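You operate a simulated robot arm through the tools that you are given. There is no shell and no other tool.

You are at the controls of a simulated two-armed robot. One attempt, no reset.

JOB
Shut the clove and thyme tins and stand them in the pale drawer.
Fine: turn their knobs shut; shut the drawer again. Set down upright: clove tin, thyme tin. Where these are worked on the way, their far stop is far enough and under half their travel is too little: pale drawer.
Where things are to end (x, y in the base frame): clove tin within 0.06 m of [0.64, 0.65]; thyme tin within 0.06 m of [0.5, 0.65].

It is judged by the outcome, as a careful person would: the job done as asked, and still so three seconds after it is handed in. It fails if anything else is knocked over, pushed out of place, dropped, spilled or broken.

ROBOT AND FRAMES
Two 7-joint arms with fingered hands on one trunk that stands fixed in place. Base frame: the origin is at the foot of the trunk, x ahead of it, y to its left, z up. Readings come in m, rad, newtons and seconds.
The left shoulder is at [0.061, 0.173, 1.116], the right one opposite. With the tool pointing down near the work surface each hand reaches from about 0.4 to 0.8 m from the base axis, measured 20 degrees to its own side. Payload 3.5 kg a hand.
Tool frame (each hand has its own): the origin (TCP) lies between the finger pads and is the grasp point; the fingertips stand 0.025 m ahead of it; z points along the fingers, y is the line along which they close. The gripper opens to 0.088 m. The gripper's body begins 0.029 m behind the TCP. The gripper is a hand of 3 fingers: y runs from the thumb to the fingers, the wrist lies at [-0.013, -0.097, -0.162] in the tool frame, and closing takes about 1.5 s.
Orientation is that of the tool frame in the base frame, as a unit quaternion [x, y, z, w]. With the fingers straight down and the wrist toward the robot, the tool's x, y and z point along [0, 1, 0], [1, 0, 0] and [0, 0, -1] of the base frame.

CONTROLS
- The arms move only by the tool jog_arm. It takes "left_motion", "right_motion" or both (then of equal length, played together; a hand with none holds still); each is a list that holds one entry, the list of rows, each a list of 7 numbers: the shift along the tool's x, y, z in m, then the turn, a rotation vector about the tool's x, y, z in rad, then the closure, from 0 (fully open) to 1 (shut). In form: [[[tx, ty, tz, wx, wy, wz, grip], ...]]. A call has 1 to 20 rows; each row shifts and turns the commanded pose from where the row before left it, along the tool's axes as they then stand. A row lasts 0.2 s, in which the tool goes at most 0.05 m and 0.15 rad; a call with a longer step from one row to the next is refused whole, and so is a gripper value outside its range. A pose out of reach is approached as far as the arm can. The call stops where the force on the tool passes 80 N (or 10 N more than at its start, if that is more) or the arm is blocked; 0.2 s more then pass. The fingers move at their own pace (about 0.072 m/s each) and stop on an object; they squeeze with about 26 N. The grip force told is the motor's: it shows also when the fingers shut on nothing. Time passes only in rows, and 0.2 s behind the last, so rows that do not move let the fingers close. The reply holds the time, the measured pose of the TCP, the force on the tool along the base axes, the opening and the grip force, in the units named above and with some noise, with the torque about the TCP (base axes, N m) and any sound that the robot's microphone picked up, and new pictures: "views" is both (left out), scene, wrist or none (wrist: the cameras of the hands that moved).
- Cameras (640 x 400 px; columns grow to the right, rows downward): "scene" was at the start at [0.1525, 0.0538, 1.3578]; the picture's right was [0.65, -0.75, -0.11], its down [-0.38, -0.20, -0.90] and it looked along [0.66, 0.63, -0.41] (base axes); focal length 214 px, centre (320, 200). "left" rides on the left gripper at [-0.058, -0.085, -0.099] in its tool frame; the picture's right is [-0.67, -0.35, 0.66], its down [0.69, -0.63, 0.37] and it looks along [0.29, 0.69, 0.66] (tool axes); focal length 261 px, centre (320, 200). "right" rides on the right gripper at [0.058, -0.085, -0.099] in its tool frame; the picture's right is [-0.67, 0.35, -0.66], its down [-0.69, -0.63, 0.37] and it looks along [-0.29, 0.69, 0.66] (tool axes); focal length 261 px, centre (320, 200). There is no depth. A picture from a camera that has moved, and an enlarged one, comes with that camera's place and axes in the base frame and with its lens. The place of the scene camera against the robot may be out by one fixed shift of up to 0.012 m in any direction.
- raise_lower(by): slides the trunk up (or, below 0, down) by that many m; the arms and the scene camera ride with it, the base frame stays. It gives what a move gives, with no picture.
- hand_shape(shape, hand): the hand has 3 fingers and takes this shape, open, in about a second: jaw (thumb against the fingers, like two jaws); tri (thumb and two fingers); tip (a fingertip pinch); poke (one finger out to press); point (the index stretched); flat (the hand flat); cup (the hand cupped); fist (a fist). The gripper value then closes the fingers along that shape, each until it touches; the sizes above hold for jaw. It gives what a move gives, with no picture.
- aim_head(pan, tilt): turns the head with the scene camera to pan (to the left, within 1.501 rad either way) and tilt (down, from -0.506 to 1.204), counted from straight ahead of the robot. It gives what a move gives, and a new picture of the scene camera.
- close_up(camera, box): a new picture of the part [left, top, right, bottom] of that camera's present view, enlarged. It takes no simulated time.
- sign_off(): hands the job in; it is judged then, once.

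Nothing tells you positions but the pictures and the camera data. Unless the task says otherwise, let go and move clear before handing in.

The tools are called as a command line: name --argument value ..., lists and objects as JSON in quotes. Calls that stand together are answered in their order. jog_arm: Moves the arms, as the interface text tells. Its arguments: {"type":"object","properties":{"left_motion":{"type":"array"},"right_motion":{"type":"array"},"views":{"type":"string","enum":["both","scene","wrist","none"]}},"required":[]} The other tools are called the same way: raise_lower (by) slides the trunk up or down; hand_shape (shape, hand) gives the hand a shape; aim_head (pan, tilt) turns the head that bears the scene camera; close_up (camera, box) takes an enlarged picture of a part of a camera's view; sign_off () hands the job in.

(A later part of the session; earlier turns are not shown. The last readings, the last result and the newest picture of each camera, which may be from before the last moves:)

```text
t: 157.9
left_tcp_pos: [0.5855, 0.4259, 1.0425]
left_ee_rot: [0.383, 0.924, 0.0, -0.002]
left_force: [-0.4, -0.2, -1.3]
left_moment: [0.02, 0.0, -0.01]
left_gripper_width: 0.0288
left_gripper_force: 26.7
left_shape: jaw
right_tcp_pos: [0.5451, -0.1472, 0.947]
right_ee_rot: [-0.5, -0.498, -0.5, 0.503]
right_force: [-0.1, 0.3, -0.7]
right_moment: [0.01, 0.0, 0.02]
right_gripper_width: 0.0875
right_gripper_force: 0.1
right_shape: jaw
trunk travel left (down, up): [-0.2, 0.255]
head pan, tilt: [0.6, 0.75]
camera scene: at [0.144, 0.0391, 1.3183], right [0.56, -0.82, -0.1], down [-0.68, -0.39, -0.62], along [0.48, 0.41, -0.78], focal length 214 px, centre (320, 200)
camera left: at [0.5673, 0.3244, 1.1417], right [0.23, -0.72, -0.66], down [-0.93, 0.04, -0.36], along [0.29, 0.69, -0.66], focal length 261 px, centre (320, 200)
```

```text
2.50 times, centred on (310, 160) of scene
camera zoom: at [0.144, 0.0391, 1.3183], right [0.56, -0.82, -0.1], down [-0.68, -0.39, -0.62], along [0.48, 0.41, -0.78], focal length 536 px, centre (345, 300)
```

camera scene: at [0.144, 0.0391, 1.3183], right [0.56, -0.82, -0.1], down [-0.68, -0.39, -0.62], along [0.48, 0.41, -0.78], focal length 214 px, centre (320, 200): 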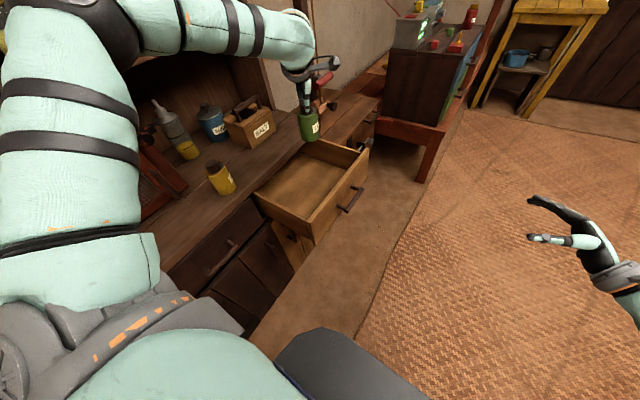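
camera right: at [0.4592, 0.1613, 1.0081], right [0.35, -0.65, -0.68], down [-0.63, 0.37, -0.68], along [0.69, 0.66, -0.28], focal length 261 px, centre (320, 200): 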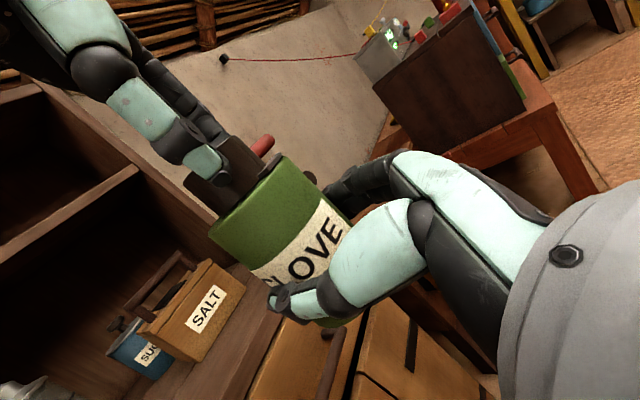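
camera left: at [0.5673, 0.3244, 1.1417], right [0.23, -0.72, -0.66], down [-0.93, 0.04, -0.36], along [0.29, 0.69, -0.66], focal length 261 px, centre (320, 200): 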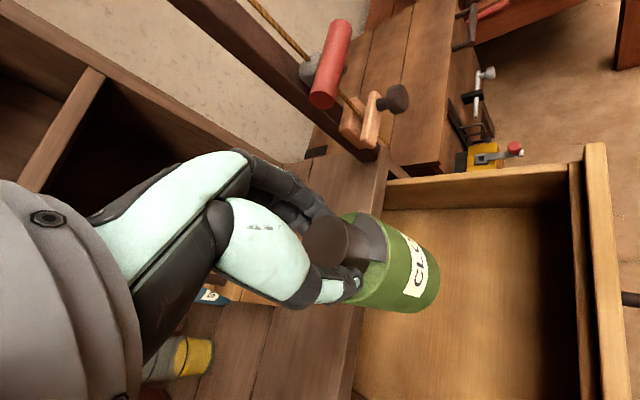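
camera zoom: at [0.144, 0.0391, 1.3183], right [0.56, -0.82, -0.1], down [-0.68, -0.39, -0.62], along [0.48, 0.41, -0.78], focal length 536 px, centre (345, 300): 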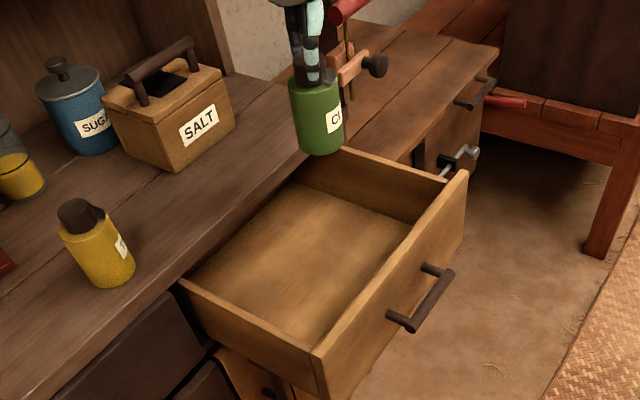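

The tin hangs upright over the drawer (front outer face now y≈0.297 → open 0.232 m, so target y≈0.418). I lower the trunk with the tin riding straight down.

raise_lower --by -0.1

close_up --camera "left" --box '[0, 0, 640, 400]'

aim_head --pan 0.6 --tilt 0.6

```text
t: 159.2
left_tcp_pos: [0.5835, 0.426, 0.9424]
left_ee_rot: [0.383, 0.924, 0.0, 0.0]
left_force: [-0.4, -0.7, -0.8]
left_moment: [-0.03, -0.02, -0.01]
left_gripper_width: 0.0287
left_gripper_force: 25.7
left_shape: jaw
right_tcp_pos: [0.544, -0.1478, 0.8474]
right_ee_rot: [-0.498, -0.498, -0.5, 0.504]
right_force: [0.0, -0.3, 0.4]
right_moment: [-0.02, 0.02, 0.0]
right_gripper_width: 0.0878
right_gripper_force: 0.2
right_shape: jaw
trunk travel left (down, up): [-0.1, 0.355]
head pan, tilt: [0.6, 0.75]
```

```text
1.00 times, centred on (320, 200) of left (not enlarged: the box is as wide or as high as the picture)
camera zoom: at [0.566, 0.3246, 1.043], right [0.23, -0.72, -0.66], down [-0.93, 0.04, -0.37], along [0.29, 0.69, -0.66], focal length 261 px, centre (320, 200)
```

zoom: 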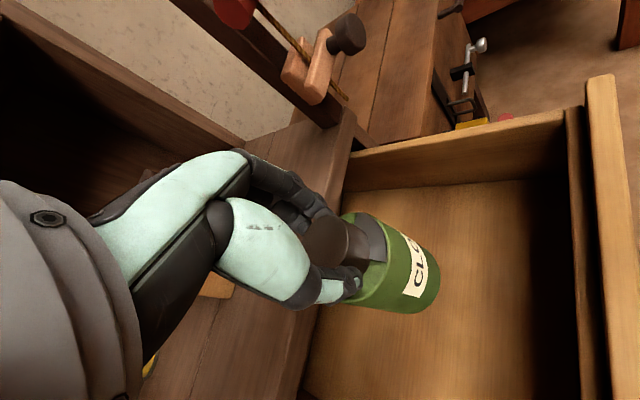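

```text
t: 159.9
left_tcp_pos: [0.5851, 0.4257, 0.9416]
left_ee_rot: [0.382, 0.924, 0.0, -0.001]
left_force: [0.6, -0.2, -1.2]
left_moment: [-0.02, 0.02, -0.02]
left_gripper_width: 0.0286
left_gripper_force: 26.6
left_shape: jaw
right_tcp_pos: [0.545, -0.1479, 0.8467]
right_ee_rot: [-0.499, -0.498, -0.5, 0.503]
right_force: [0.2, 0.2, 0.1]
right_moment: [0.0, 0.02, 0.05]
right_gripper_width: 0.0874
right_gripper_force: 0.1
right_shape: jaw
trunk travel left (down, up): [-0.1, 0.355]
head pan, tilt: [0.6, 0.6]
camera scene: at [0.2285, 0.0421, 1.1943], right [0.53, -0.82, -0.18], down [-0.71, -0.32, -0.63], along [0.46, 0.47, -0.76], focal length 214 px, centre (320, 200)
```

scene: 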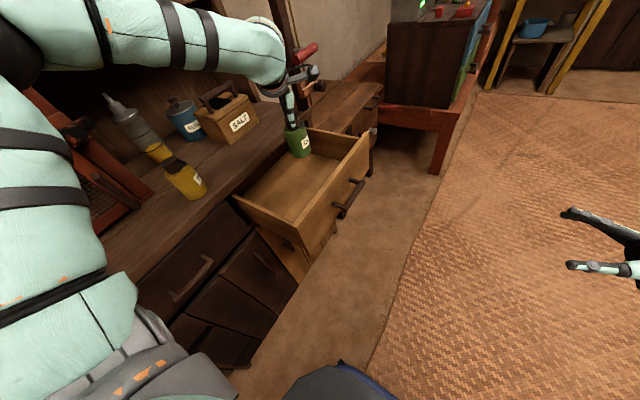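

jog_arm --left_motion '[[[-0.0111, 0.0083, 0, 0, 0, 0, 1], [-0.0111, 0.0083, 0, 0, 0, 0, 1], [-0.0111, 0.0083, 0, 0, 0, 0, 1], [-0.0111, 0.0083, 0, 0, 0, 0, 1], [0, 0, 0.02, 0, 0, 0, 1], [0, 0, 0.02, 0, 0, 0, 1], [0, 0, 0, 0, 0, 0, 1]]]' --views "none"

close_up --camera "left" --box '[0, 0, 640, 400]'

close_up --camera "scene" --box '[220, 80, 400, 240]'

```text
t: 161.5
left_tcp_pos: [0.6394, 0.4168, 0.902]
left_ee_rot: [0.382, 0.924, 0.0, 0.0]
left_force: [-0.3, 0.0, -1.5]
left_moment: [-0.01, -0.01, -0.03]
left_gripper_width: 0.0288
left_gripper_force: 25.6
left_shape: jaw
right_tcp_pos: [0.5457, -0.1482, 0.8458]
right_ee_rot: [-0.5, -0.497, -0.5, 0.503]
right_force: [0.5, 0.2, 0.2]
right_moment: [0.01, 0.05, 0.0]
right_gripper_width: 0.0877
right_gripper_force: 0.0
right_shape: jaw
trunk travel left (down, up): [-0.1, 0.355]
head pan, tilt: [0.6, 0.6]
```

```text
1.00 times, centred on (320, 200) of left (not enlarged: the box is as wide or as high as the picture)
camera zoom: at [0.6206, 0.3157, 1.0014], right [0.23, -0.72, -0.66], down [-0.93, 0.04, -0.36], along [0.29, 0.69, -0.66], focal length 261 px, centre (320, 200)
```

zoom: 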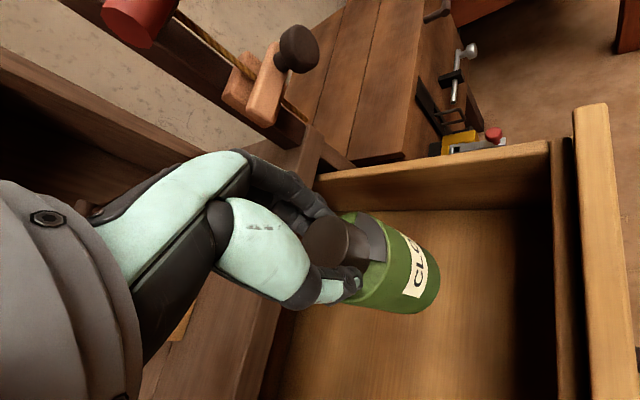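

```text
2.50 times, centred on (310, 160) of scene
camera zoom: at [0.2283, 0.0419, 1.1944], right [0.53, -0.82, -0.18], down [-0.71, -0.32, -0.63], along [0.46, 0.47, -0.76], focal length 536 px, centre (345, 300)
```

zoom: 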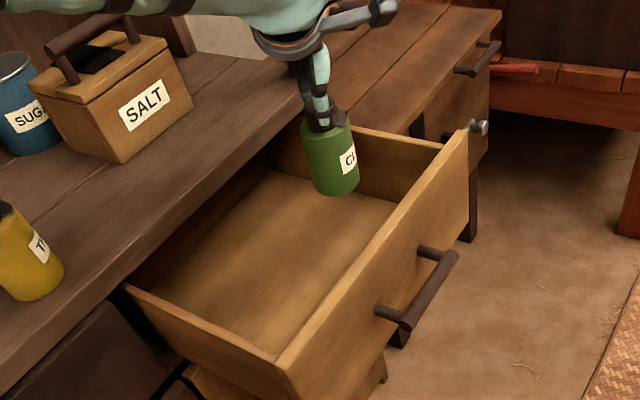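

jog_arm --left_motion '[[[0, 0, 0.02, 0, 0, 0, 1], [0, 0, 0.02, 0, 0, 0, 1], [0, 0, 0.02, 0, 0, 0, 1], [0, 0, 0.015, 0, 0, 0, 1], [0, 0, 0, 0, 0, 0, 1]]]' --views "none"

close_up --camera "left" --box '[0, 0, 640, 400]'

close_up --camera "scene" --box '[240, 80, 400, 220]'

```text
t: 162.7
left_tcp_pos: [0.6391, 0.4178, 0.8278]
left_ee_rot: [0.383, 0.924, 0.0, -0.001]
left_force: [0.9, -0.3, -1.8]
left_moment: [0.01, -0.04, -0.02]
left_gripper_width: 0.0287
left_gripper_force: 26.5
left_shape: jaw
right_tcp_pos: [0.5448, -0.1486, 0.8465]
right_ee_rot: [-0.499, -0.497, -0.5, 0.503]
right_force: [0.2, 0.4, 0.2]
right_moment: [0.0, -0.01, 0.0]
right_gripper_width: 0.0876
right_gripper_force: 0.1
right_shape: jaw
trunk travel left (down, up): [-0.1, 0.355]
head pan, tilt: [0.6, 0.6]
```

```text
1.00 times, centred on (320, 200) of left (not enlarged: the box is as wide or as high as the picture)
camera zoom: at [0.6211, 0.3164, 0.9269], right [0.23, -0.72, -0.66], down [-0.93, 0.04, -0.36], along [0.29, 0.69, -0.66], focal length 261 px, centre (320, 200)
```

zoom: 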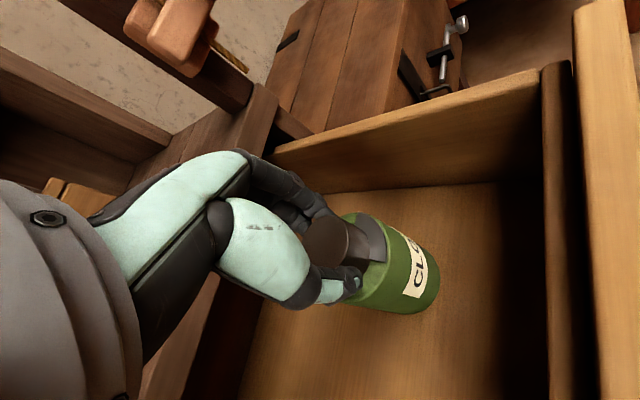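

```text
2.86 times, centred on (320, 150) of scene
camera zoom: at [0.2284, 0.0419, 1.1944], right [0.53, -0.82, -0.18], down [-0.71, -0.32, -0.63], along [0.46, 0.47, -0.76], focal length 613 px, centre (320, 343)
```

zoom: 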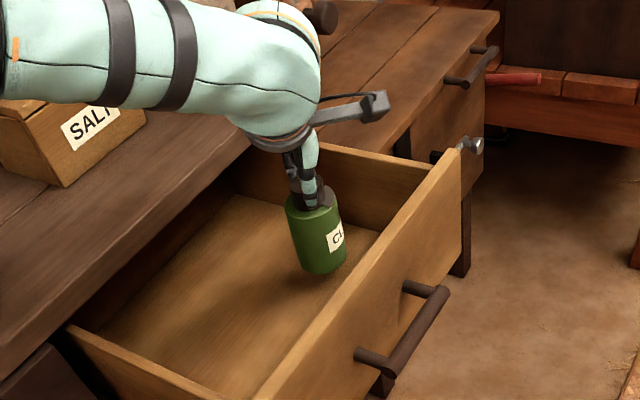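

jog_arm --left_motion '[[[0, 0, 0.01, 0, 0, 0, 1], [0, 0, 0.007, 0, 0, 0, 1], [0, 0, 0, 0, 0, 0, 1]]]' --views "none"

close_up --camera "scene" --box '[280, 110, 360, 180]'

```text
t: 163.5
left_tcp_pos: [0.6411, 0.4175, 0.8102]
left_ee_rot: [0.383, 0.924, 0.0, -0.002]
left_force: [-0.5, 0.2, -1.0]
left_moment: [-0.01, -0.03, -0.01]
left_gripper_width: 0.0283
left_gripper_force: 26.4
left_shape: jaw
right_tcp_pos: [0.5445, -0.1483, 0.8465]
right_ee_rot: [-0.499, -0.498, -0.5, 0.503]
right_force: [0.5, 0.8, -1.1]
right_moment: [-0.02, -0.01, 0.0]
right_gripper_width: 0.0876
right_gripper_force: 0.2
right_shape: jaw
trunk travel left (down, up): [-0.1, 0.355]
head pan, tilt: [0.6, 0.6]
```

```text
5.71 times, centred on (320, 145) of scene
camera zoom: at [0.2285, 0.042, 1.1943], right [0.53, -0.82, -0.18], down [-0.71, -0.32, -0.63], along [0.46, 0.47, -0.76], focal length 1226 px, centre (320, 514)
```

zoom: 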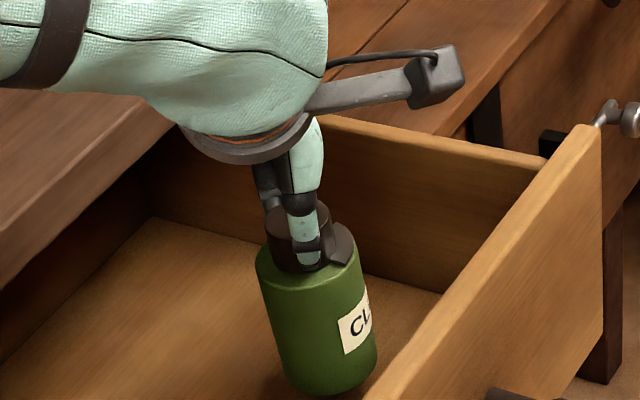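

jog_arm --left_motion '[[[0, 0, 0.004, 0, 0, 0, 1], [0, 0, 0.004, 0, 0, 0, 1], [0, 0, 0, 0, 0, 0, 1]]]' --views "none"

```text
t: 164.3
left_tcp_pos: [0.6406, 0.4179, 0.8024]
left_ee_rot: [0.382, 0.924, 0.0, -0.001]
left_force: [0.5, -0.9, -0.9]
left_moment: [0.02, 0.0, 0.01]
left_gripper_width: 0.0284
left_gripper_force: 25.5
left_shape: jaw
right_tcp_pos: [0.5455, -0.1482, 0.846]
right_ee_rot: [-0.498, -0.497, -0.501, 0.503]
right_force: [-0.4, 0.2, -0.7]
right_moment: [0.03, 0.02, 0.01]
right_gripper_width: 0.0879
right_gripper_force: 0.1
right_shape: jaw
trunk travel left (down, up): [-0.1, 0.355]
head pan, tilt: [0.6, 0.6]
```

jog_arm --left_motion '[[[0, 0, 0.004, 0, 0, 0, 1], [0, 0, 0.003, 0, 0, 0, 1], [0, 0, 0, 0, 0, 0, 1]]]' --views "none"

```text
t: 165.1
left_tcp_pos: [0.6414, 0.4186, 0.7959]
left_ee_rot: [0.382, 0.924, 0.0, -0.001]
left_force: [0.0, 0.6, -1.1]
left_moment: [0.0, 0.01, -0.03]
left_gripper_width: 0.0287
left_gripper_force: 25.6
left_shape: jaw
right_tcp_pos: [0.5447, -0.1477, 0.8462]
right_ee_rot: [-0.499, -0.497, -0.5, 0.503]
right_force: [-0.5, -0.6, 0.1]
right_moment: [0.01, 0.04, 0.0]
right_gripper_width: 0.0878
right_gripper_force: 0.1
right_shape: jaw
trunk travel left (down, up): [-0.1, 0.355]
head pan, tilt: [0.6, 0.6]
```

jog_arm --left_motion '[[[0, 0, 0.003, 0, 0, 0, 1], [0, 0, 0.003, 0, 0, 0, 1], [0, 0, 0, 0, 0, 0, 1]]]' --views "none"

close_up --camera "scene" --box '[280, 110, 360, 180]'

```text
t: 165.9
left_tcp_pos: [0.6393, 0.4179, 0.7901]
left_ee_rot: [0.383, 0.924, 0.001, 0.0]
left_force: [1.5, -0.6, 6.2]
left_moment: [0.04, -0.04, -0.01]
left_gripper_width: 0.0287
left_gripper_force: 25.9
left_shape: jaw
right_tcp_pos: [0.5442, -0.1493, 0.8471]
right_ee_rot: [-0.499, -0.497, -0.5, 0.504]
right_force: [-0.3, 0.4, 0.0]
right_moment: [0.03, 0.01, 0.01]
right_gripper_width: 0.0877
right_gripper_force: 0.1
right_shape: jaw
trunk travel left (down, up): [-0.1, 0.355]
head pan, tilt: [0.6, 0.6]
```

```text
5.71 times, centred on (320, 145) of scene
camera zoom: at [0.2278, 0.0415, 1.1947], right [0.54, -0.82, -0.18], down [-0.71, -0.32, -0.63], along [0.46, 0.47, -0.75], focal length 1226 px, centre (320, 514)
```

zoom: 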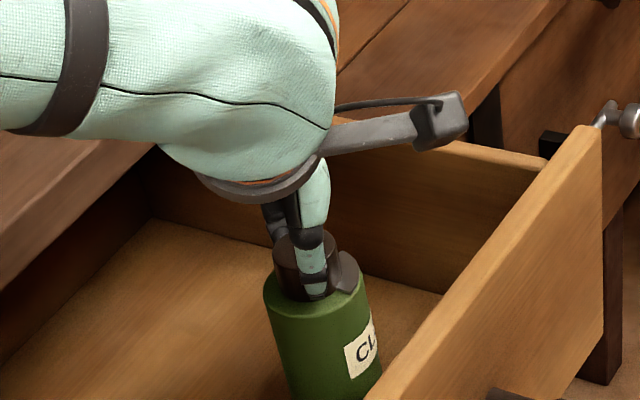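

Contact with the drawer floor (+6 N). I ease off, open, and lift straight up.

jog_arm --left_motion '[[[0, 0, -0.001, 0, 0, 0, 1], [0, 0, 0, 0, 0, 0, 0.75], [0, 0, 0, 0, 0, 0, 0.6], [0, 0, 0, 0, 0, 0, 0.4], [0, 0, 0, 0, 0, 0, 0.2], [0, 0, 0, 0, 0, 0, 0.2], [0, 0, 0, 0, 0, 0, 0.2], [0, 0, -0.015, 0, 0, 0, 0.2], [0, 0, -0.03, 0, 0, 0, 0.2], [0, 0, -0.04, 0, 0, 0, 0.2], [0, 0, -0.04, 0, 0, 0, 0.2], [0, 0, -0.03, 0, 0, 0, 0.2], [0, 0, 0, 0, 0, 0, 0.2]]]' --views "both"

close_up --camera "left" --box '[320, 150, 560, 340]'

close_up --camera "scene" --box '[240, 80, 400, 220]'

```text
t: 168.7
left_tcp_pos: [0.6412, 0.4199, 0.9466]
left_ee_rot: [0.382, 0.924, 0.0, -0.001]
left_force: [0.6, -0.5, -0.2]
left_moment: [-0.02, -0.03, 0.0]
left_gripper_width: 0.0703
left_gripper_force: 0.1
left_shape: jaw
right_tcp_pos: [0.546, -0.1486, 0.8463]
right_ee_rot: [-0.499, -0.498, -0.499, 0.504]
right_force: [-0.3, 0.0, 0.0]
right_moment: [0.02, 0.0, -0.02]
right_gripper_width: 0.0877
right_gripper_force: 0.1
right_shape: jaw
trunk travel left (down, up): [-0.1, 0.355]
head pan, tilt: [0.6, 0.6]
camera scene: at [0.2286, 0.042, 1.1943], right [0.53, -0.82, -0.18], down [-0.71, -0.32, -0.63], along [0.46, 0.47, -0.76], focal length 214 px, centre (320, 200)
camera left: at [0.6231, 0.3185, 1.047], right [0.23, -0.72, -0.66], down [-0.93, 0.04, -0.36], along [0.29, 0.69, -0.66], focal length 261 px, centre (320, 200)
```

scene: 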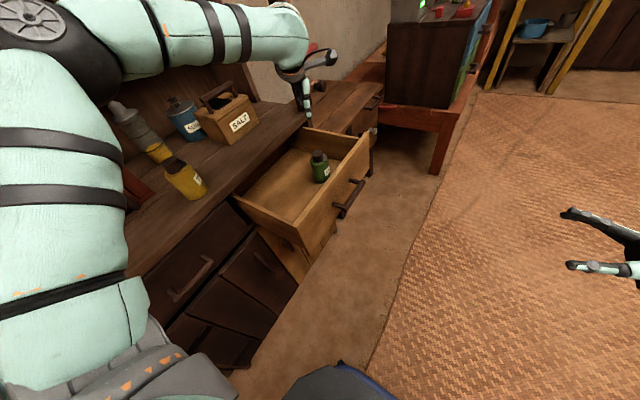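
left: 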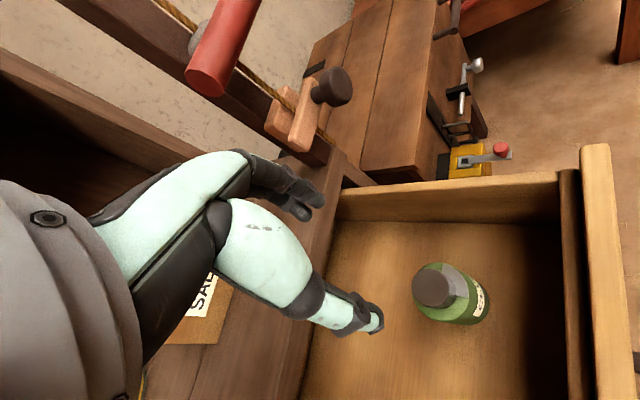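

```text
2.11 times, centred on (440, 245) of left
camera zoom: at [0.6231, 0.3185, 1.047], right [0.23, -0.72, -0.66], down [-0.93, 0.04, -0.36], along [0.29, 0.69, -0.66], focal length 549 px, centre (67, 105)
```

zoom: 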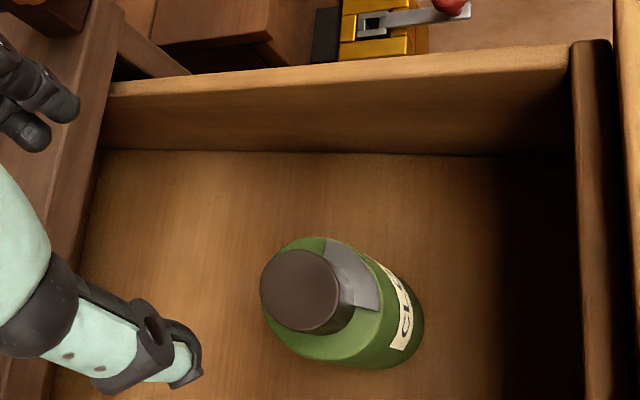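

```text
2.86 times, centred on (320, 150) of scene
camera zoom: at [0.2286, 0.042, 1.1943], right [0.53, -0.82, -0.18], down [-0.71, -0.32, -0.63], along [0.46, 0.47, -0.76], focal length 613 px, centre (320, 343)
```

zoom: 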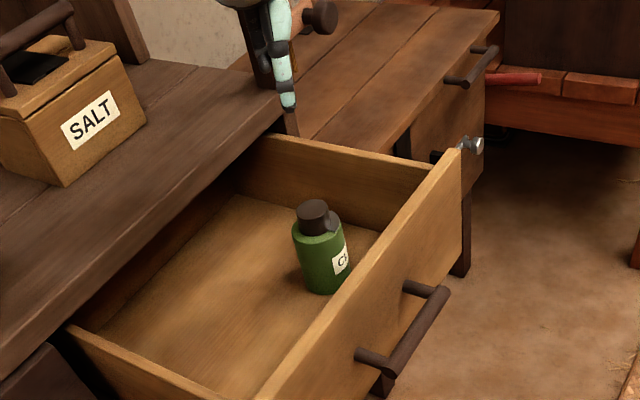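

Clove stands upright and shut in the drawer at (0.640, 0.418). I raise the trunk and go for the thyme tin.

raise_lower --by 0.1

jog_arm --left_motion '[[[0.0, 0, -0.02, 0, 0, 0, 0.2], [0.0363, -0.0071, 0, 0, 0, 0, 0.2], [0.0363, -0.0071, 0, 0, 0, 0, 0.2], [0.0363, -0.0071, 0, 0, 0, 0, 0.2], [0.0363, -0.0071, 0, 0, 0, 0, 0.2], [0.0363, -0.0071, 0, 0, 0, 0, 0.2], [0.0363, -0.0071, 0, 0, 0, 0, 0.2], [0.0363, -0.0071, 0, 0, 0, 0, 0.2], [0.0363, -0.0071, 0, 0, 0, 0, 0.2], [0.0363, -0.0071, 0, 0, 0, 0, 0.2], [0, 0, 0, 0, 0, 0, 0.2]]]' --views "wrist"

```text
t: 170.1
left_tcp_pos: [0.6287, 0.4182, 1.0776]
left_ee_rot: [0.383, 0.923, 0.009, 0.022]
left_force: [0.0, 0.2, -0.8]
left_moment: [-0.01, -0.02, -0.01]
left_gripper_width: 0.0702
left_gripper_force: 0.1
left_shape: jaw
right_tcp_pos: [0.5454, -0.1481, 0.9458]
right_ee_rot: [-0.498, -0.498, -0.5, 0.504]
right_force: [0.6, 0.1, 0.2]
right_moment: [0.01, 0.0, 0.01]
right_gripper_width: 0.0876
right_gripper_force: 0.1
right_shape: jaw
trunk travel left (down, up): [-0.2, 0.255]
head pan, tilt: [0.6, 0.6]
```

```text
t: 172.4
left_tcp_pos: [0.3515, 0.6051, 1.0858]
left_ee_rot: [0.383, 0.923, 0.01, 0.022]
left_force: [-0.7, 0.1, -0.3]
left_moment: [0.02, 0.02, -0.01]
left_gripper_width: 0.0704
left_gripper_force: 0.0
left_shape: jaw
right_tcp_pos: [0.5459, -0.1489, 0.946]
right_ee_rot: [-0.499, -0.498, -0.5, 0.503]
right_force: [-0.3, -0.2, 0.4]
right_moment: [0.0, 0.05, -0.02]
right_gripper_width: 0.0879
right_gripper_force: 0.1
right_shape: jaw
trunk travel left (down, up): [-0.2, 0.255]
head pan, tilt: [0.6, 0.6]
camera left: at [0.327, 0.5044, 1.1843], right [0.26, -0.72, -0.64], down [-0.91, 0.04, -0.41], along [0.32, 0.69, -0.65], focal length 261 px, centre (320, 200)
```

left: 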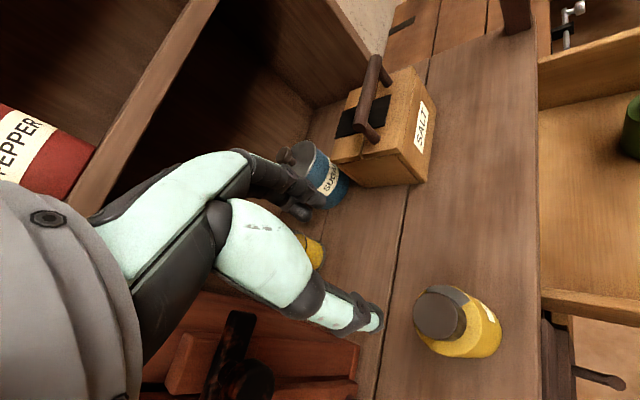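

jog_arm --left_motion '[[[0, 0, 0, 0.034, 0.034, 0, 0.2], [-0.0018, -0.02, 0.01, 0, 0, 0, 0.2], [0, 0, 0, 0, 0, 0, 0.2]]]' --views "none"

close_up --camera "left" --box '[360, 220, 520, 350]'

```text
t: 173.2
left_tcp_pos: [0.3393, 0.5909, 1.0734]
left_ee_rot: [0.384, 0.924, 0.0, -0.001]
left_force: [0.2, 0.6, -0.9]
left_moment: [0.0, 0.0, 0.02]
left_gripper_width: 0.0702
left_gripper_force: 0.1
left_shape: jaw
right_tcp_pos: [0.5462, -0.1471, 0.9472]
right_ee_rot: [-0.5, -0.497, -0.499, 0.504]
right_force: [0.0, -0.3, -0.5]
right_moment: [0.02, -0.03, 0.02]
right_gripper_width: 0.0876
right_gripper_force: 0.0
right_shape: jaw
trunk travel left (down, up): [-0.2, 0.255]
head pan, tilt: [0.6, 0.6]
```

```text
3.08 times, centred on (440, 285) of left
camera zoom: at [0.3202, 0.4892, 1.1746], right [0.23, -0.72, -0.66], down [-0.93, 0.04, -0.37], along [0.29, 0.69, -0.66], focal length 802 px, centre (-49, -62)
```

zoom: 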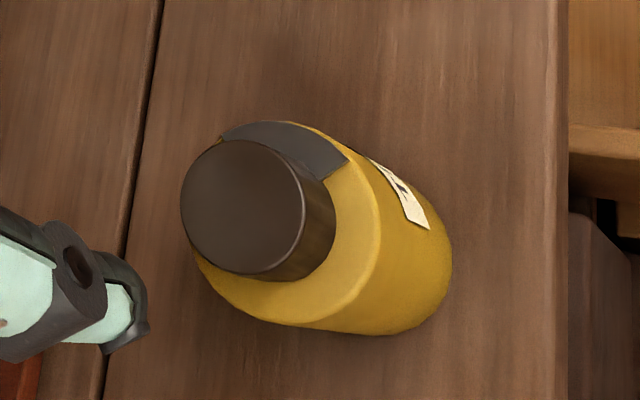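

Thyme's knob is at (0.332, 0.586). I centre, descend and grip it.

jog_arm --left_motion '[[[0.0004, -0.003, 0.0234, 0, 0, 0, 0.2], [0.0004, -0.003, 0.0234, 0, 0, 0, 0.2], [0.0004, -0.003, 0.0234, 0, 0, 0, 0.2], [0, 0, 0.0234, 0, 0, 0, 0.2], [0, 0, 0.0225, 0, 0, 0, 0.2], [0, 0, 0, 0, 0, 0, 0.2], [0, 0, 0, 0, 0, 0, 0.5], [0, 0, 0, 0, 0, 0, 0.8], [0, 0, 0, 0, 0, 0, 1], [0, 0, 0, 0, 0, 0, 1], [0, 0, 0, 0, 0, 0, 1], [0, 0, 0, 0, 0, 0, 1]]]' --views "none"

close_up --camera "left" --box '[220, 160, 480, 360]'

```text
t: 175.8
left_tcp_pos: [0.3305, 0.5849, 0.959]
left_ee_rot: [0.383, 0.924, 0.0, 0.0]
left_force: [0.1, -1.3, 0.1]
left_moment: [-0.02, -0.02, 0.02]
left_gripper_width: 0.0291
left_gripper_force: 26.3
left_shape: jaw
right_tcp_pos: [0.546, -0.1474, 0.9462]
right_ee_rot: [-0.5, -0.497, -0.501, 0.503]
right_force: [1.1, 0.8, 0.8]
right_moment: [0.02, 0.01, 0.0]
right_gripper_width: 0.0877
right_gripper_force: 0.0
right_shape: jaw
trunk travel left (down, up): [-0.2, 0.255]
head pan, tilt: [0.6, 0.6]
```

```text
2.00 times, centred on (350, 260) of left
camera zoom: at [0.3124, 0.4834, 1.0589], right [0.23, -0.72, -0.66], down [-0.93, 0.04, -0.37], along [0.29, 0.69, -0.66], focal length 521 px, centre (260, 80)
```

zoom: 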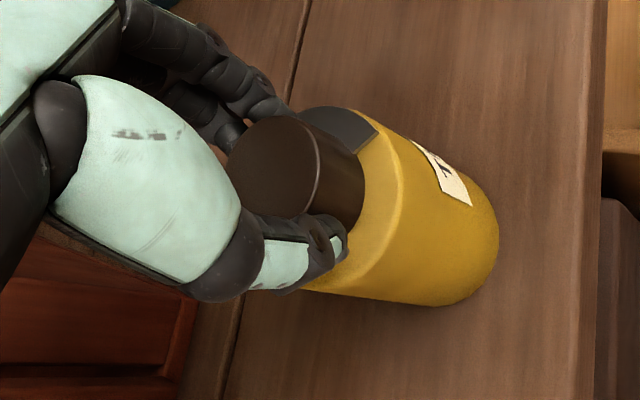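

Good centred grip (0.029). I lift gently and carry thyme over the left part of the drawer.

jog_arm --left_motion '[[[0, 0, -0.01, 0, 0, 0, 1], [0, 0, -0.02, 0, 0, 0, 1], [0, 0, -0.03, 0, 0, 0, 1], [0, 0, -0.025, 0, 0, 0, 1], [-0.015, 0, 0, 0, 0, 0, 1], [-0.025, 0.0004, 0, 0, 0, 0, 1], [-0.028, 0.0005, 0, 0, 0, 0, 1], [-0.03, 0.0005, 0, 0, 0, 0, 1], [-0.03, 0.0005, 0, 0, 0, 0, 1], [-0.03, 0.0005, 0, 0, 0, 0, 1], [-0.028, 0.0005, 0, 0, 0, 0, 1], [-0.025, 0.0005, 0, 0, 0, 0, 1], [-0.018, 0.0002, 0, 0, 0, 0, 1], [-0.008, 0, 0, 0, 0, 0, 1], [0, 0, 0, 0, 0, 0, 1]]]' --views "both"

close_up --camera "scene" --box '[200, 60, 400, 240]'

```text
t: 179.1
left_tcp_pos: [0.5025, 0.4169, 1.0428]
left_ee_rot: [0.382, 0.924, 0.0, 0.0]
left_force: [-0.2, -0.8, -1.1]
left_moment: [-0.02, 0.02, 0.01]
left_gripper_width: 0.0292
left_gripper_force: 26.2
left_shape: jaw
right_tcp_pos: [0.544, -0.1479, 0.9468]
right_ee_rot: [-0.5, -0.498, -0.5, 0.503]
right_force: [-0.2, 0.0, 0.0]
right_moment: [-0.02, 0.04, -0.01]
right_gripper_width: 0.0877
right_gripper_force: 0.0
right_shape: jaw
trunk travel left (down, up): [-0.2, 0.255]
head pan, tilt: [0.6, 0.6]
camera scene: at [0.1508, 0.0422, 1.3301], right [0.56, -0.82, -0.1], down [-0.6, -0.32, -0.73], along [0.57, 0.47, -0.67], focal length 214 px, centre (320, 200)
camera left: at [0.484, 0.3164, 1.1431], right [0.23, -0.72, -0.66], down [-0.93, 0.04, -0.37], along [0.29, 0.69, -0.66], focal length 261 px, centre (320, 200)
```

scene: 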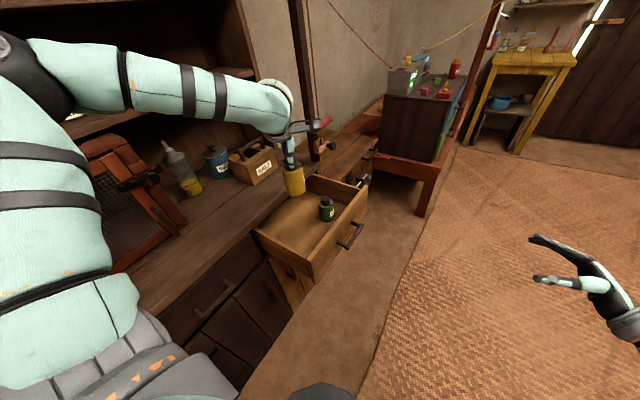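
left: 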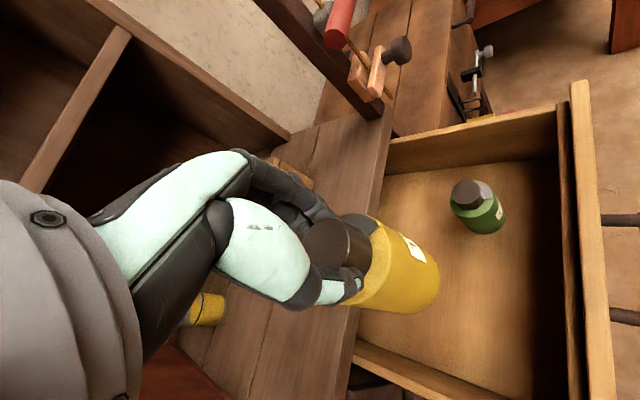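

```text
2.22 times, centred on (300, 150) of scene
camera zoom: at [0.1508, 0.0422, 1.3301], right [0.56, -0.82, -0.1], down [-0.6, -0.32, -0.73], along [0.57, 0.47, -0.67], focal length 477 px, centre (364, 311)
```

zoom: 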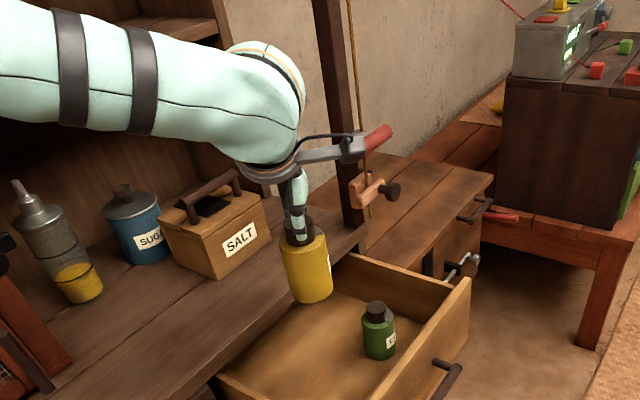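

Thyme hangs upright over the drawer. I turn the hand to yaw ≈75° for reach and lower the trunk.

jog_arm --left_motion '[[[0, 0, 0, 0, 0, -0.08, 1], [0, 0, 0, 0, 0, -0.11, 1], [0, 0, 0, 0, 0, -0.11, 1], [0, 0, 0, 0, 0, -0.11, 1], [0, 0, 0, 0, 0, -0.08, 1], [0, 0, 0, 0, 0, 0, 1]]]' --views "none"

raise_lower --by -0.07

close_up --camera "left" --box '[0, 0, 640, 400]'

close_up --camera "scene" --box '[200, 60, 400, 240]'

```text
t: 180.4
left_tcp_pos: [0.5018, 0.4175, 1.0442]
left_ee_rot: [0.147, 0.989, 0.0, 0.0]
left_force: [1.3, 1.2, -1.1]
left_moment: [-0.01, -0.01, 0.01]
left_gripper_width: 0.029
left_gripper_force: 25.3
left_shape: jaw
right_tcp_pos: [0.5454, -0.1492, 0.9469]
right_ee_rot: [-0.499, -0.498, -0.499, 0.503]
right_force: [0.5, -0.6, 0.6]
right_moment: [-0.01, 0.01, -0.03]
right_gripper_width: 0.0877
right_gripper_force: 0.0
right_shape: jaw
trunk travel left (down, up): [-0.2, 0.255]
head pan, tilt: [0.6, 0.6]
```

```text
t: 181.5
left_tcp_pos: [0.5013, 0.4172, 0.9736]
left_ee_rot: [0.148, 0.989, 0.0, 0.0]
left_force: [-0.1, 0.4, -1.5]
left_moment: [0.0, 0.02, 0.0]
left_gripper_width: 0.0289
left_gripper_force: 26.3
left_shape: jaw
right_tcp_pos: [0.5454, -0.1485, 0.8777]
right_ee_rot: [-0.498, -0.498, -0.5, 0.503]
right_force: [0.0, 0.0, -0.8]
right_moment: [-0.02, -0.02, 0.0]
right_gripper_width: 0.0878
right_gripper_force: 0.0
right_shape: jaw
trunk travel left (down, up): [-0.13, 0.325]
head pan, tilt: [0.6, 0.6]
```

```text
1.00 times, centred on (320, 200) of left (not enlarged: the box is as wide or as high as the picture)
camera zoom: at [0.5324, 0.3196, 1.0737], right [0.54, -0.53, -0.66], down [-0.84, -0.4, -0.37], along [-0.07, 0.75, -0.66], focal length 261 px, centre (320, 200)
```

zoom: 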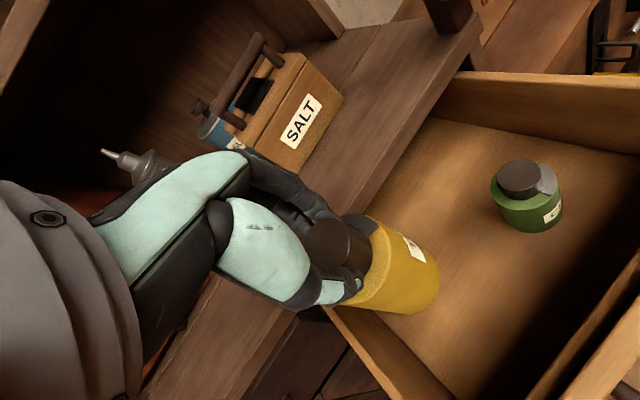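

```text
2.22 times, centred on (300, 150) of scene
camera zoom: at [0.2024, 0.042, 1.2381], right [0.54, -0.82, -0.15], down [-0.67, -0.32, -0.67], along [0.5, 0.47, -0.73], focal length 477 px, centre (364, 311)
```

zoom: 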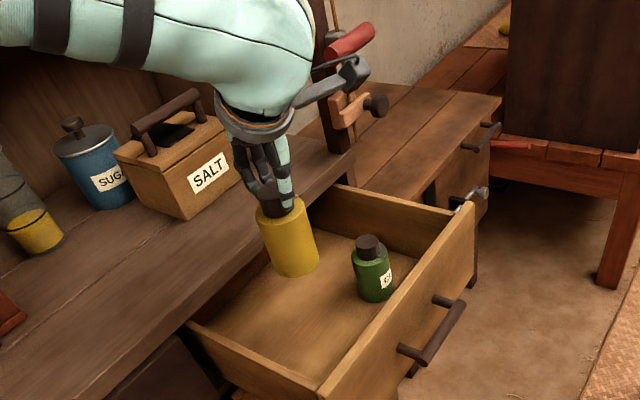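

jog_arm --left_motion '[[[0, 0, 0.02, 0, 0, 0, 1], [0, 0, 0.02, 0, 0, 0, 1], [0, 0, 0.02, 0, 0, 0, 1], [0, 0, 0.02, 0, 0, 0, 1], [0, 0, 0, 0, 0, 0, 1]]]' --views "none"

close_up --camera "scene" --box '[200, 60, 400, 240]'

```text
t: 182.7
left_tcp_pos: [0.501, 0.4153, 0.8921]
left_ee_rot: [0.147, 0.989, 0.0, 0.0]
left_force: [-0.9, -0.3, -1.1]
left_moment: [0.03, -0.02, 0.01]
left_gripper_width: 0.0291
left_gripper_force: 26.1
left_shape: jaw
right_tcp_pos: [0.5447, -0.1494, 0.8769]
right_ee_rot: [-0.499, -0.497, -0.5, 0.503]
right_force: [0.8, 0.4, -0.1]
right_moment: [-0.01, 0.04, 0.02]
right_gripper_width: 0.0876
right_gripper_force: 0.1
right_shape: jaw
trunk travel left (down, up): [-0.13, 0.325]
head pan, tilt: [0.6, 0.6]
```

```text
2.22 times, centred on (300, 150) of scene
camera zoom: at [0.2029, 0.0419, 1.238], right [0.54, -0.82, -0.15], down [-0.67, -0.32, -0.67], along [0.5, 0.47, -0.73], focal length 477 px, centre (364, 311)
```

zoom: 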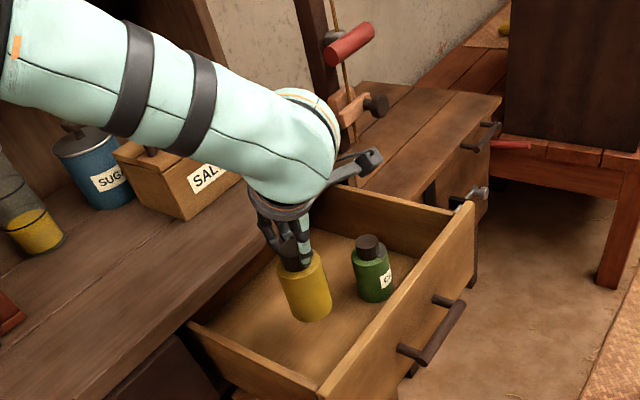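

jog_arm --left_motion '[[[0, 0, 0.02, 0, 0, 0, 1], [0, 0, 0.02, 0, 0, 0, 1], [0, 0, 0.02, 0, 0, 0, 1], [0, 0, 0, 0, 0, 0, 1]]]' --views "none"

close_up --camera "scene" --box '[240, 100, 360, 210]'

```text
t: 183.7
left_tcp_pos: [0.5008, 0.416, 0.8339]
left_ee_rot: [0.148, 0.989, 0.0, 0.0]
left_force: [-0.1, -1.0, -1.3]
left_moment: [-0.01, 0.01, 0.01]
left_gripper_width: 0.0291
left_gripper_force: 25.5
left_shape: jaw
right_tcp_pos: [0.5446, -0.147, 0.8765]
right_ee_rot: [-0.5, -0.497, -0.5, 0.503]
right_force: [0.5, -0.6, 0.0]
right_moment: [-0.04, 0.02, 0.02]
right_gripper_width: 0.0874
right_gripper_force: 0.0
right_shape: jaw
trunk travel left (down, up): [-0.13, 0.325]
head pan, tilt: [0.6, 0.6]
```

```text
3.64 times, centred on (300, 155) of scene
camera zoom: at [0.2029, 0.0419, 1.238], right [0.54, -0.82, -0.15], down [-0.67, -0.32, -0.67], along [0.5, 0.47, -0.73], focal length 780 px, centre (393, 364)
```

zoom: 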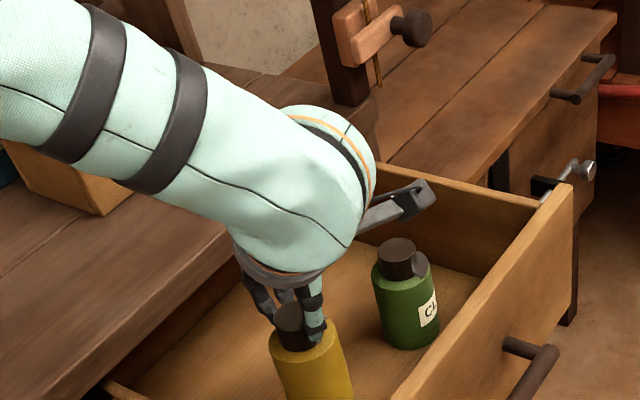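

jog_arm --left_motion '[[[0, 0, 0.015, 0, 0, 0, 1], [0, 0, 0.012, 0, 0, 0, 1], [0, 0, 0.007, 0, 0, 0, 1], [0, 0, 0, 0, 0, 0, 1]]]' --views "none"

```text
t: 184.7
left_tcp_pos: [0.5013, 0.4187, 0.7986]
left_ee_rot: [0.149, 0.989, -0.001, 0.0]
left_force: [0.6, -0.8, -0.5]
left_moment: [-0.01, -0.01, -0.02]
left_gripper_width: 0.0288
left_gripper_force: 25.6
left_shape: jaw
right_tcp_pos: [0.5454, -0.1483, 0.8756]
right_ee_rot: [-0.499, -0.497, -0.5, 0.503]
right_force: [0.5, 0.0, 0.2]
right_moment: [0.0, -0.02, 0.0]
right_gripper_width: 0.0879
right_gripper_force: 0.0
right_shape: jaw
trunk travel left (down, up): [-0.13, 0.325]
head pan, tilt: [0.6, 0.6]
```

jog_arm --left_motion '[[[0, 0, 0.003, 0, 0, 0, 1], [0, 0, 0.003, 0, 0, 0, 1], [0, 0, 0, 0, 0, 0, 1]]]' --views "none"

```text
t: 185.5
left_tcp_pos: [0.5016, 0.4181, 0.7916]
left_ee_rot: [0.147, 0.989, 0.001, 0.0]
left_force: [-1.4, 0.8, -1.0]
left_moment: [-0.05, 0.0, -0.02]
left_gripper_width: 0.029
left_gripper_force: 26.1
left_shape: jaw
right_tcp_pos: [0.5459, -0.1488, 0.8765]
right_ee_rot: [-0.499, -0.498, -0.5, 0.504]
right_force: [0.0, 0.2, -0.5]
right_moment: [-0.01, 0.01, 0.02]
right_gripper_width: 0.0877
right_gripper_force: 0.0
right_shape: jaw
trunk travel left (down, up): [-0.13, 0.325]
head pan, tilt: [0.6, 0.6]
```

jog_arm --left_motion '[[[0, 0, 0.002, 0, 0, 0, 1], [0, 0, 0.002, 0, 0, 0, 1], [0, 0, 0, 0, 0, 0, 1]]]' --views "none"

```text
t: 186.3
left_tcp_pos: [0.5016, 0.4163, 0.7916]
left_ee_rot: [0.148, 0.989, 0.001, 0.0]
left_force: [1.4, 0.2, 12.1]
left_moment: [0.0, -0.05, 0.0]
left_gripper_width: 0.03
left_gripper_force: 25.7
left_shape: jaw
right_tcp_pos: [0.5439, -0.1497, 0.8776]
right_ee_rot: [-0.499, -0.498, -0.5, 0.503]
right_force: [-0.1, 0.4, -0.1]
right_moment: [0.01, -0.02, -0.01]
right_gripper_width: 0.0879
right_gripper_force: 0.1
right_shape: jaw
trunk travel left (down, up): [-0.13, 0.325]
head pan, tilt: [0.6, 0.6]
```

Contact (+12 N). I ease off 2 mm, release and lift straight up.

jog_arm --left_motion '[[[0, 0, -0.002, 0, 0, 0, 1], [0, 0, 0, 0, 0, 0, 0.75], [0, 0, 0, 0, 0, 0, 0.6], [0, 0, 0, 0, 0, 0, 0.4], [0, 0, 0, 0, 0, 0, 0.2], [0, 0, 0, 0, 0, 0, 0.2], [0, 0, 0, 0, 0, 0, 0.2], [0, 0, -0.015, 0, 0, 0, 0.2], [0, 0, -0.03, 0, 0, 0, 0.2], [0, 0, -0.04, 0, 0, 0, 0.2], [0, 0, -0.04, 0, 0, 0, 0.2], [0, 0, -0.03, 0, 0, 0, 0.2], [0, 0, 0, 0, 0, 0, 0.2]]]' --views "both"

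close_up --camera "left" --box '[340, 100, 640, 340]'

close_up --camera "scene" --box '[220, 90, 380, 230]'

```text
t: 189.1
left_tcp_pos: [0.5009, 0.4185, 0.9457]
left_ee_rot: [0.147, 0.989, 0.0, -0.001]
left_force: [-0.5, 0.4, 0.1]
left_moment: [0.01, 0.01, -0.01]
left_gripper_width: 0.0702
left_gripper_force: 0.0
left_shape: jaw
right_tcp_pos: [0.5451, -0.1484, 0.876]
right_ee_rot: [-0.499, -0.498, -0.5, 0.504]
right_force: [-0.1, 0.1, -0.1]
right_moment: [0.05, 0.0, 0.02]
right_gripper_width: 0.0877
right_gripper_force: 0.1
right_shape: jaw
trunk travel left (down, up): [-0.13, 0.325]
head pan, tilt: [0.6, 0.6]
camera scene: at [0.2034, 0.042, 1.2378], right [0.54, -0.82, -0.15], down [-0.67, -0.32, -0.67], along [0.5, 0.47, -0.73], focal length 214 px, centre (320, 200)
camera left: at [0.5323, 0.3205, 1.0458], right [0.54, -0.53, -0.66], down [-0.84, -0.4, -0.37], along [-0.07, 0.75, -0.66], focal length 261 px, centre (320, 200)
```

scene: 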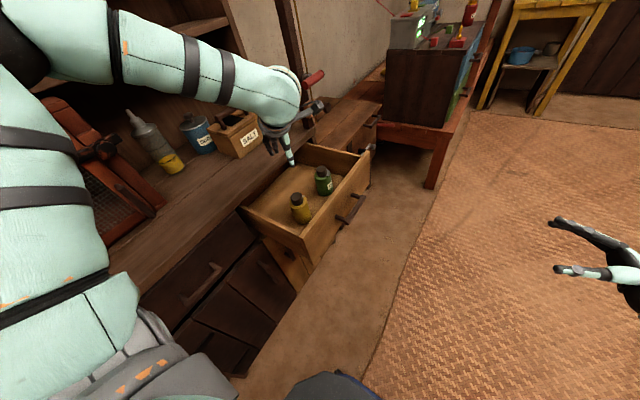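
left: 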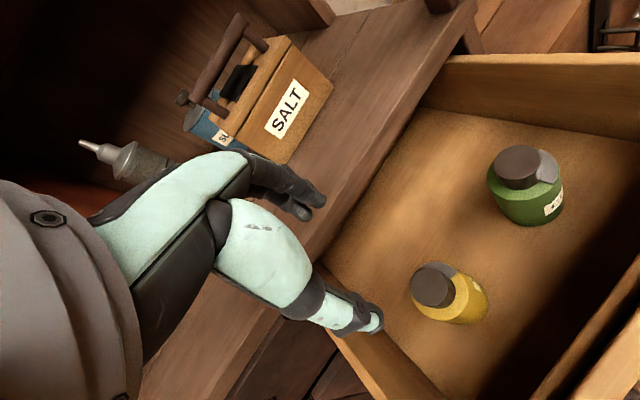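

```text
1.67 times, centred on (490, 220) of left
camera zoom: at [0.5323, 0.3205, 1.0458], right [0.54, -0.53, -0.66], down [-0.84, -0.4, -0.37], along [-0.07, 0.75, -0.66], focal length 434 px, centre (37, 167)
```

zoom: 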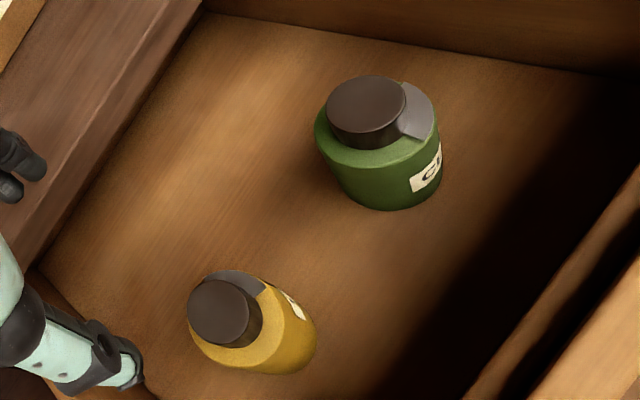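

```text
2.86 times, centred on (300, 160) of scene
camera zoom: at [0.2034, 0.042, 1.2378], right [0.54, -0.82, -0.15], down [-0.67, -0.32, -0.67], along [0.5, 0.47, -0.73], focal length 613 px, centre (377, 314)
```

zoom: 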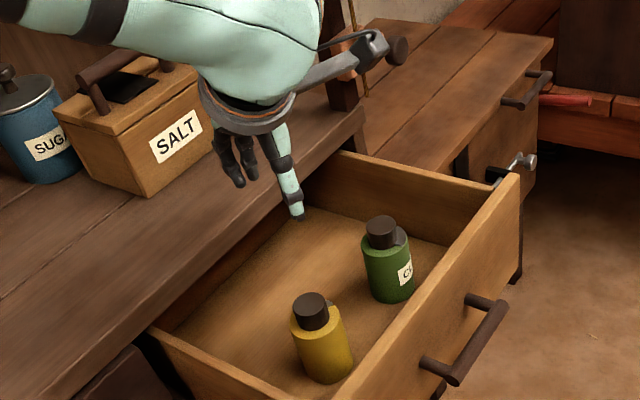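

Both tins stand shut and upright in the drawer at (0.640, 0.418) and (0.501, 0.418). Next I'll close the drawer by pushing the bar from the front with the closed fingers; I turn the hand to yaw ≈20° and move it in front of the drawer.

jog_arm --left_motion '[[[0, 0, -0.01, 0, 0, 0.132, 0.4], [0, 0, -0.01, 0, 0, 0.132, 0.7], [0, 0, -0.01, 0, 0, 0.132, 1], [0, 0, 0, 0, 0, 0.132, 1], [0, 0, 0, 0, 0, 0.132, 1], [0, 0, 0, 0, 0, 0.132, 1], [0, 0, 0, 0, 0, 0.132, 1], [-0.0326, -0.0032, 0, 0, 0, 0, 1], [-0.0326, -0.0032, 0, 0, 0, 0, 1], [-0.0326, -0.0032, 0, 0, 0, 0, 1], [-0.0326, -0.0032, 0, 0, 0, 0, 1], [-0.0326, -0.0032, 0, 0, 0, 0, 1], [-0.0326, -0.0032, 0, 0, 0, 0, 1], [0, 0, 0, 0, 0, 0, 1]]]' --views "both"

```text
t: 192.1
left_tcp_pos: [0.5505, 0.229, 0.9759]
left_ee_rot: [0.572, 0.82, 0.0, 0.001]
left_force: [0.7, 0.0, -1.0]
left_moment: [0.01, -0.02, -0.02]
left_gripper_width: 0.0
left_gripper_force: 25.6
left_shape: jaw
right_tcp_pos: [0.5444, -0.1481, 0.8764]
right_ee_rot: [-0.499, -0.497, -0.5, 0.503]
right_force: [0.0, 0.1, 0.4]
right_moment: [0.03, 0.0, -0.01]
right_gripper_width: 0.0877
right_gripper_force: 0.1
right_shape: jaw
trunk travel left (down, up): [-0.13, 0.325]
head pan, tilt: [0.6, 0.6]
camera scene: at [0.2025, 0.0422, 1.2381], right [0.54, -0.82, -0.15], down [-0.67, -0.32, -0.67], along [0.5, 0.47, -0.73], focal length 214 px, centre (320, 200)
camera left: at [0.4913, 0.1452, 1.0759], right [-0.1, -0.75, -0.66], down [-0.83, 0.43, -0.37], along [0.55, 0.51, -0.66], focal length 261 px, centre (320, 200)
```

scene: 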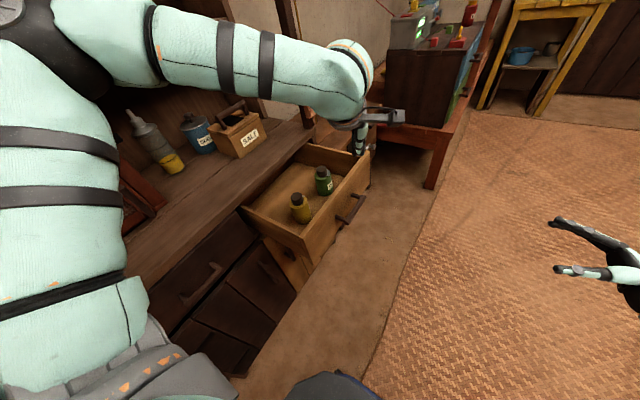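
left: 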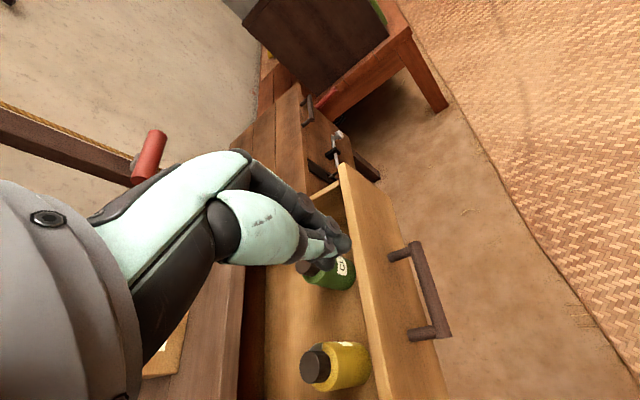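

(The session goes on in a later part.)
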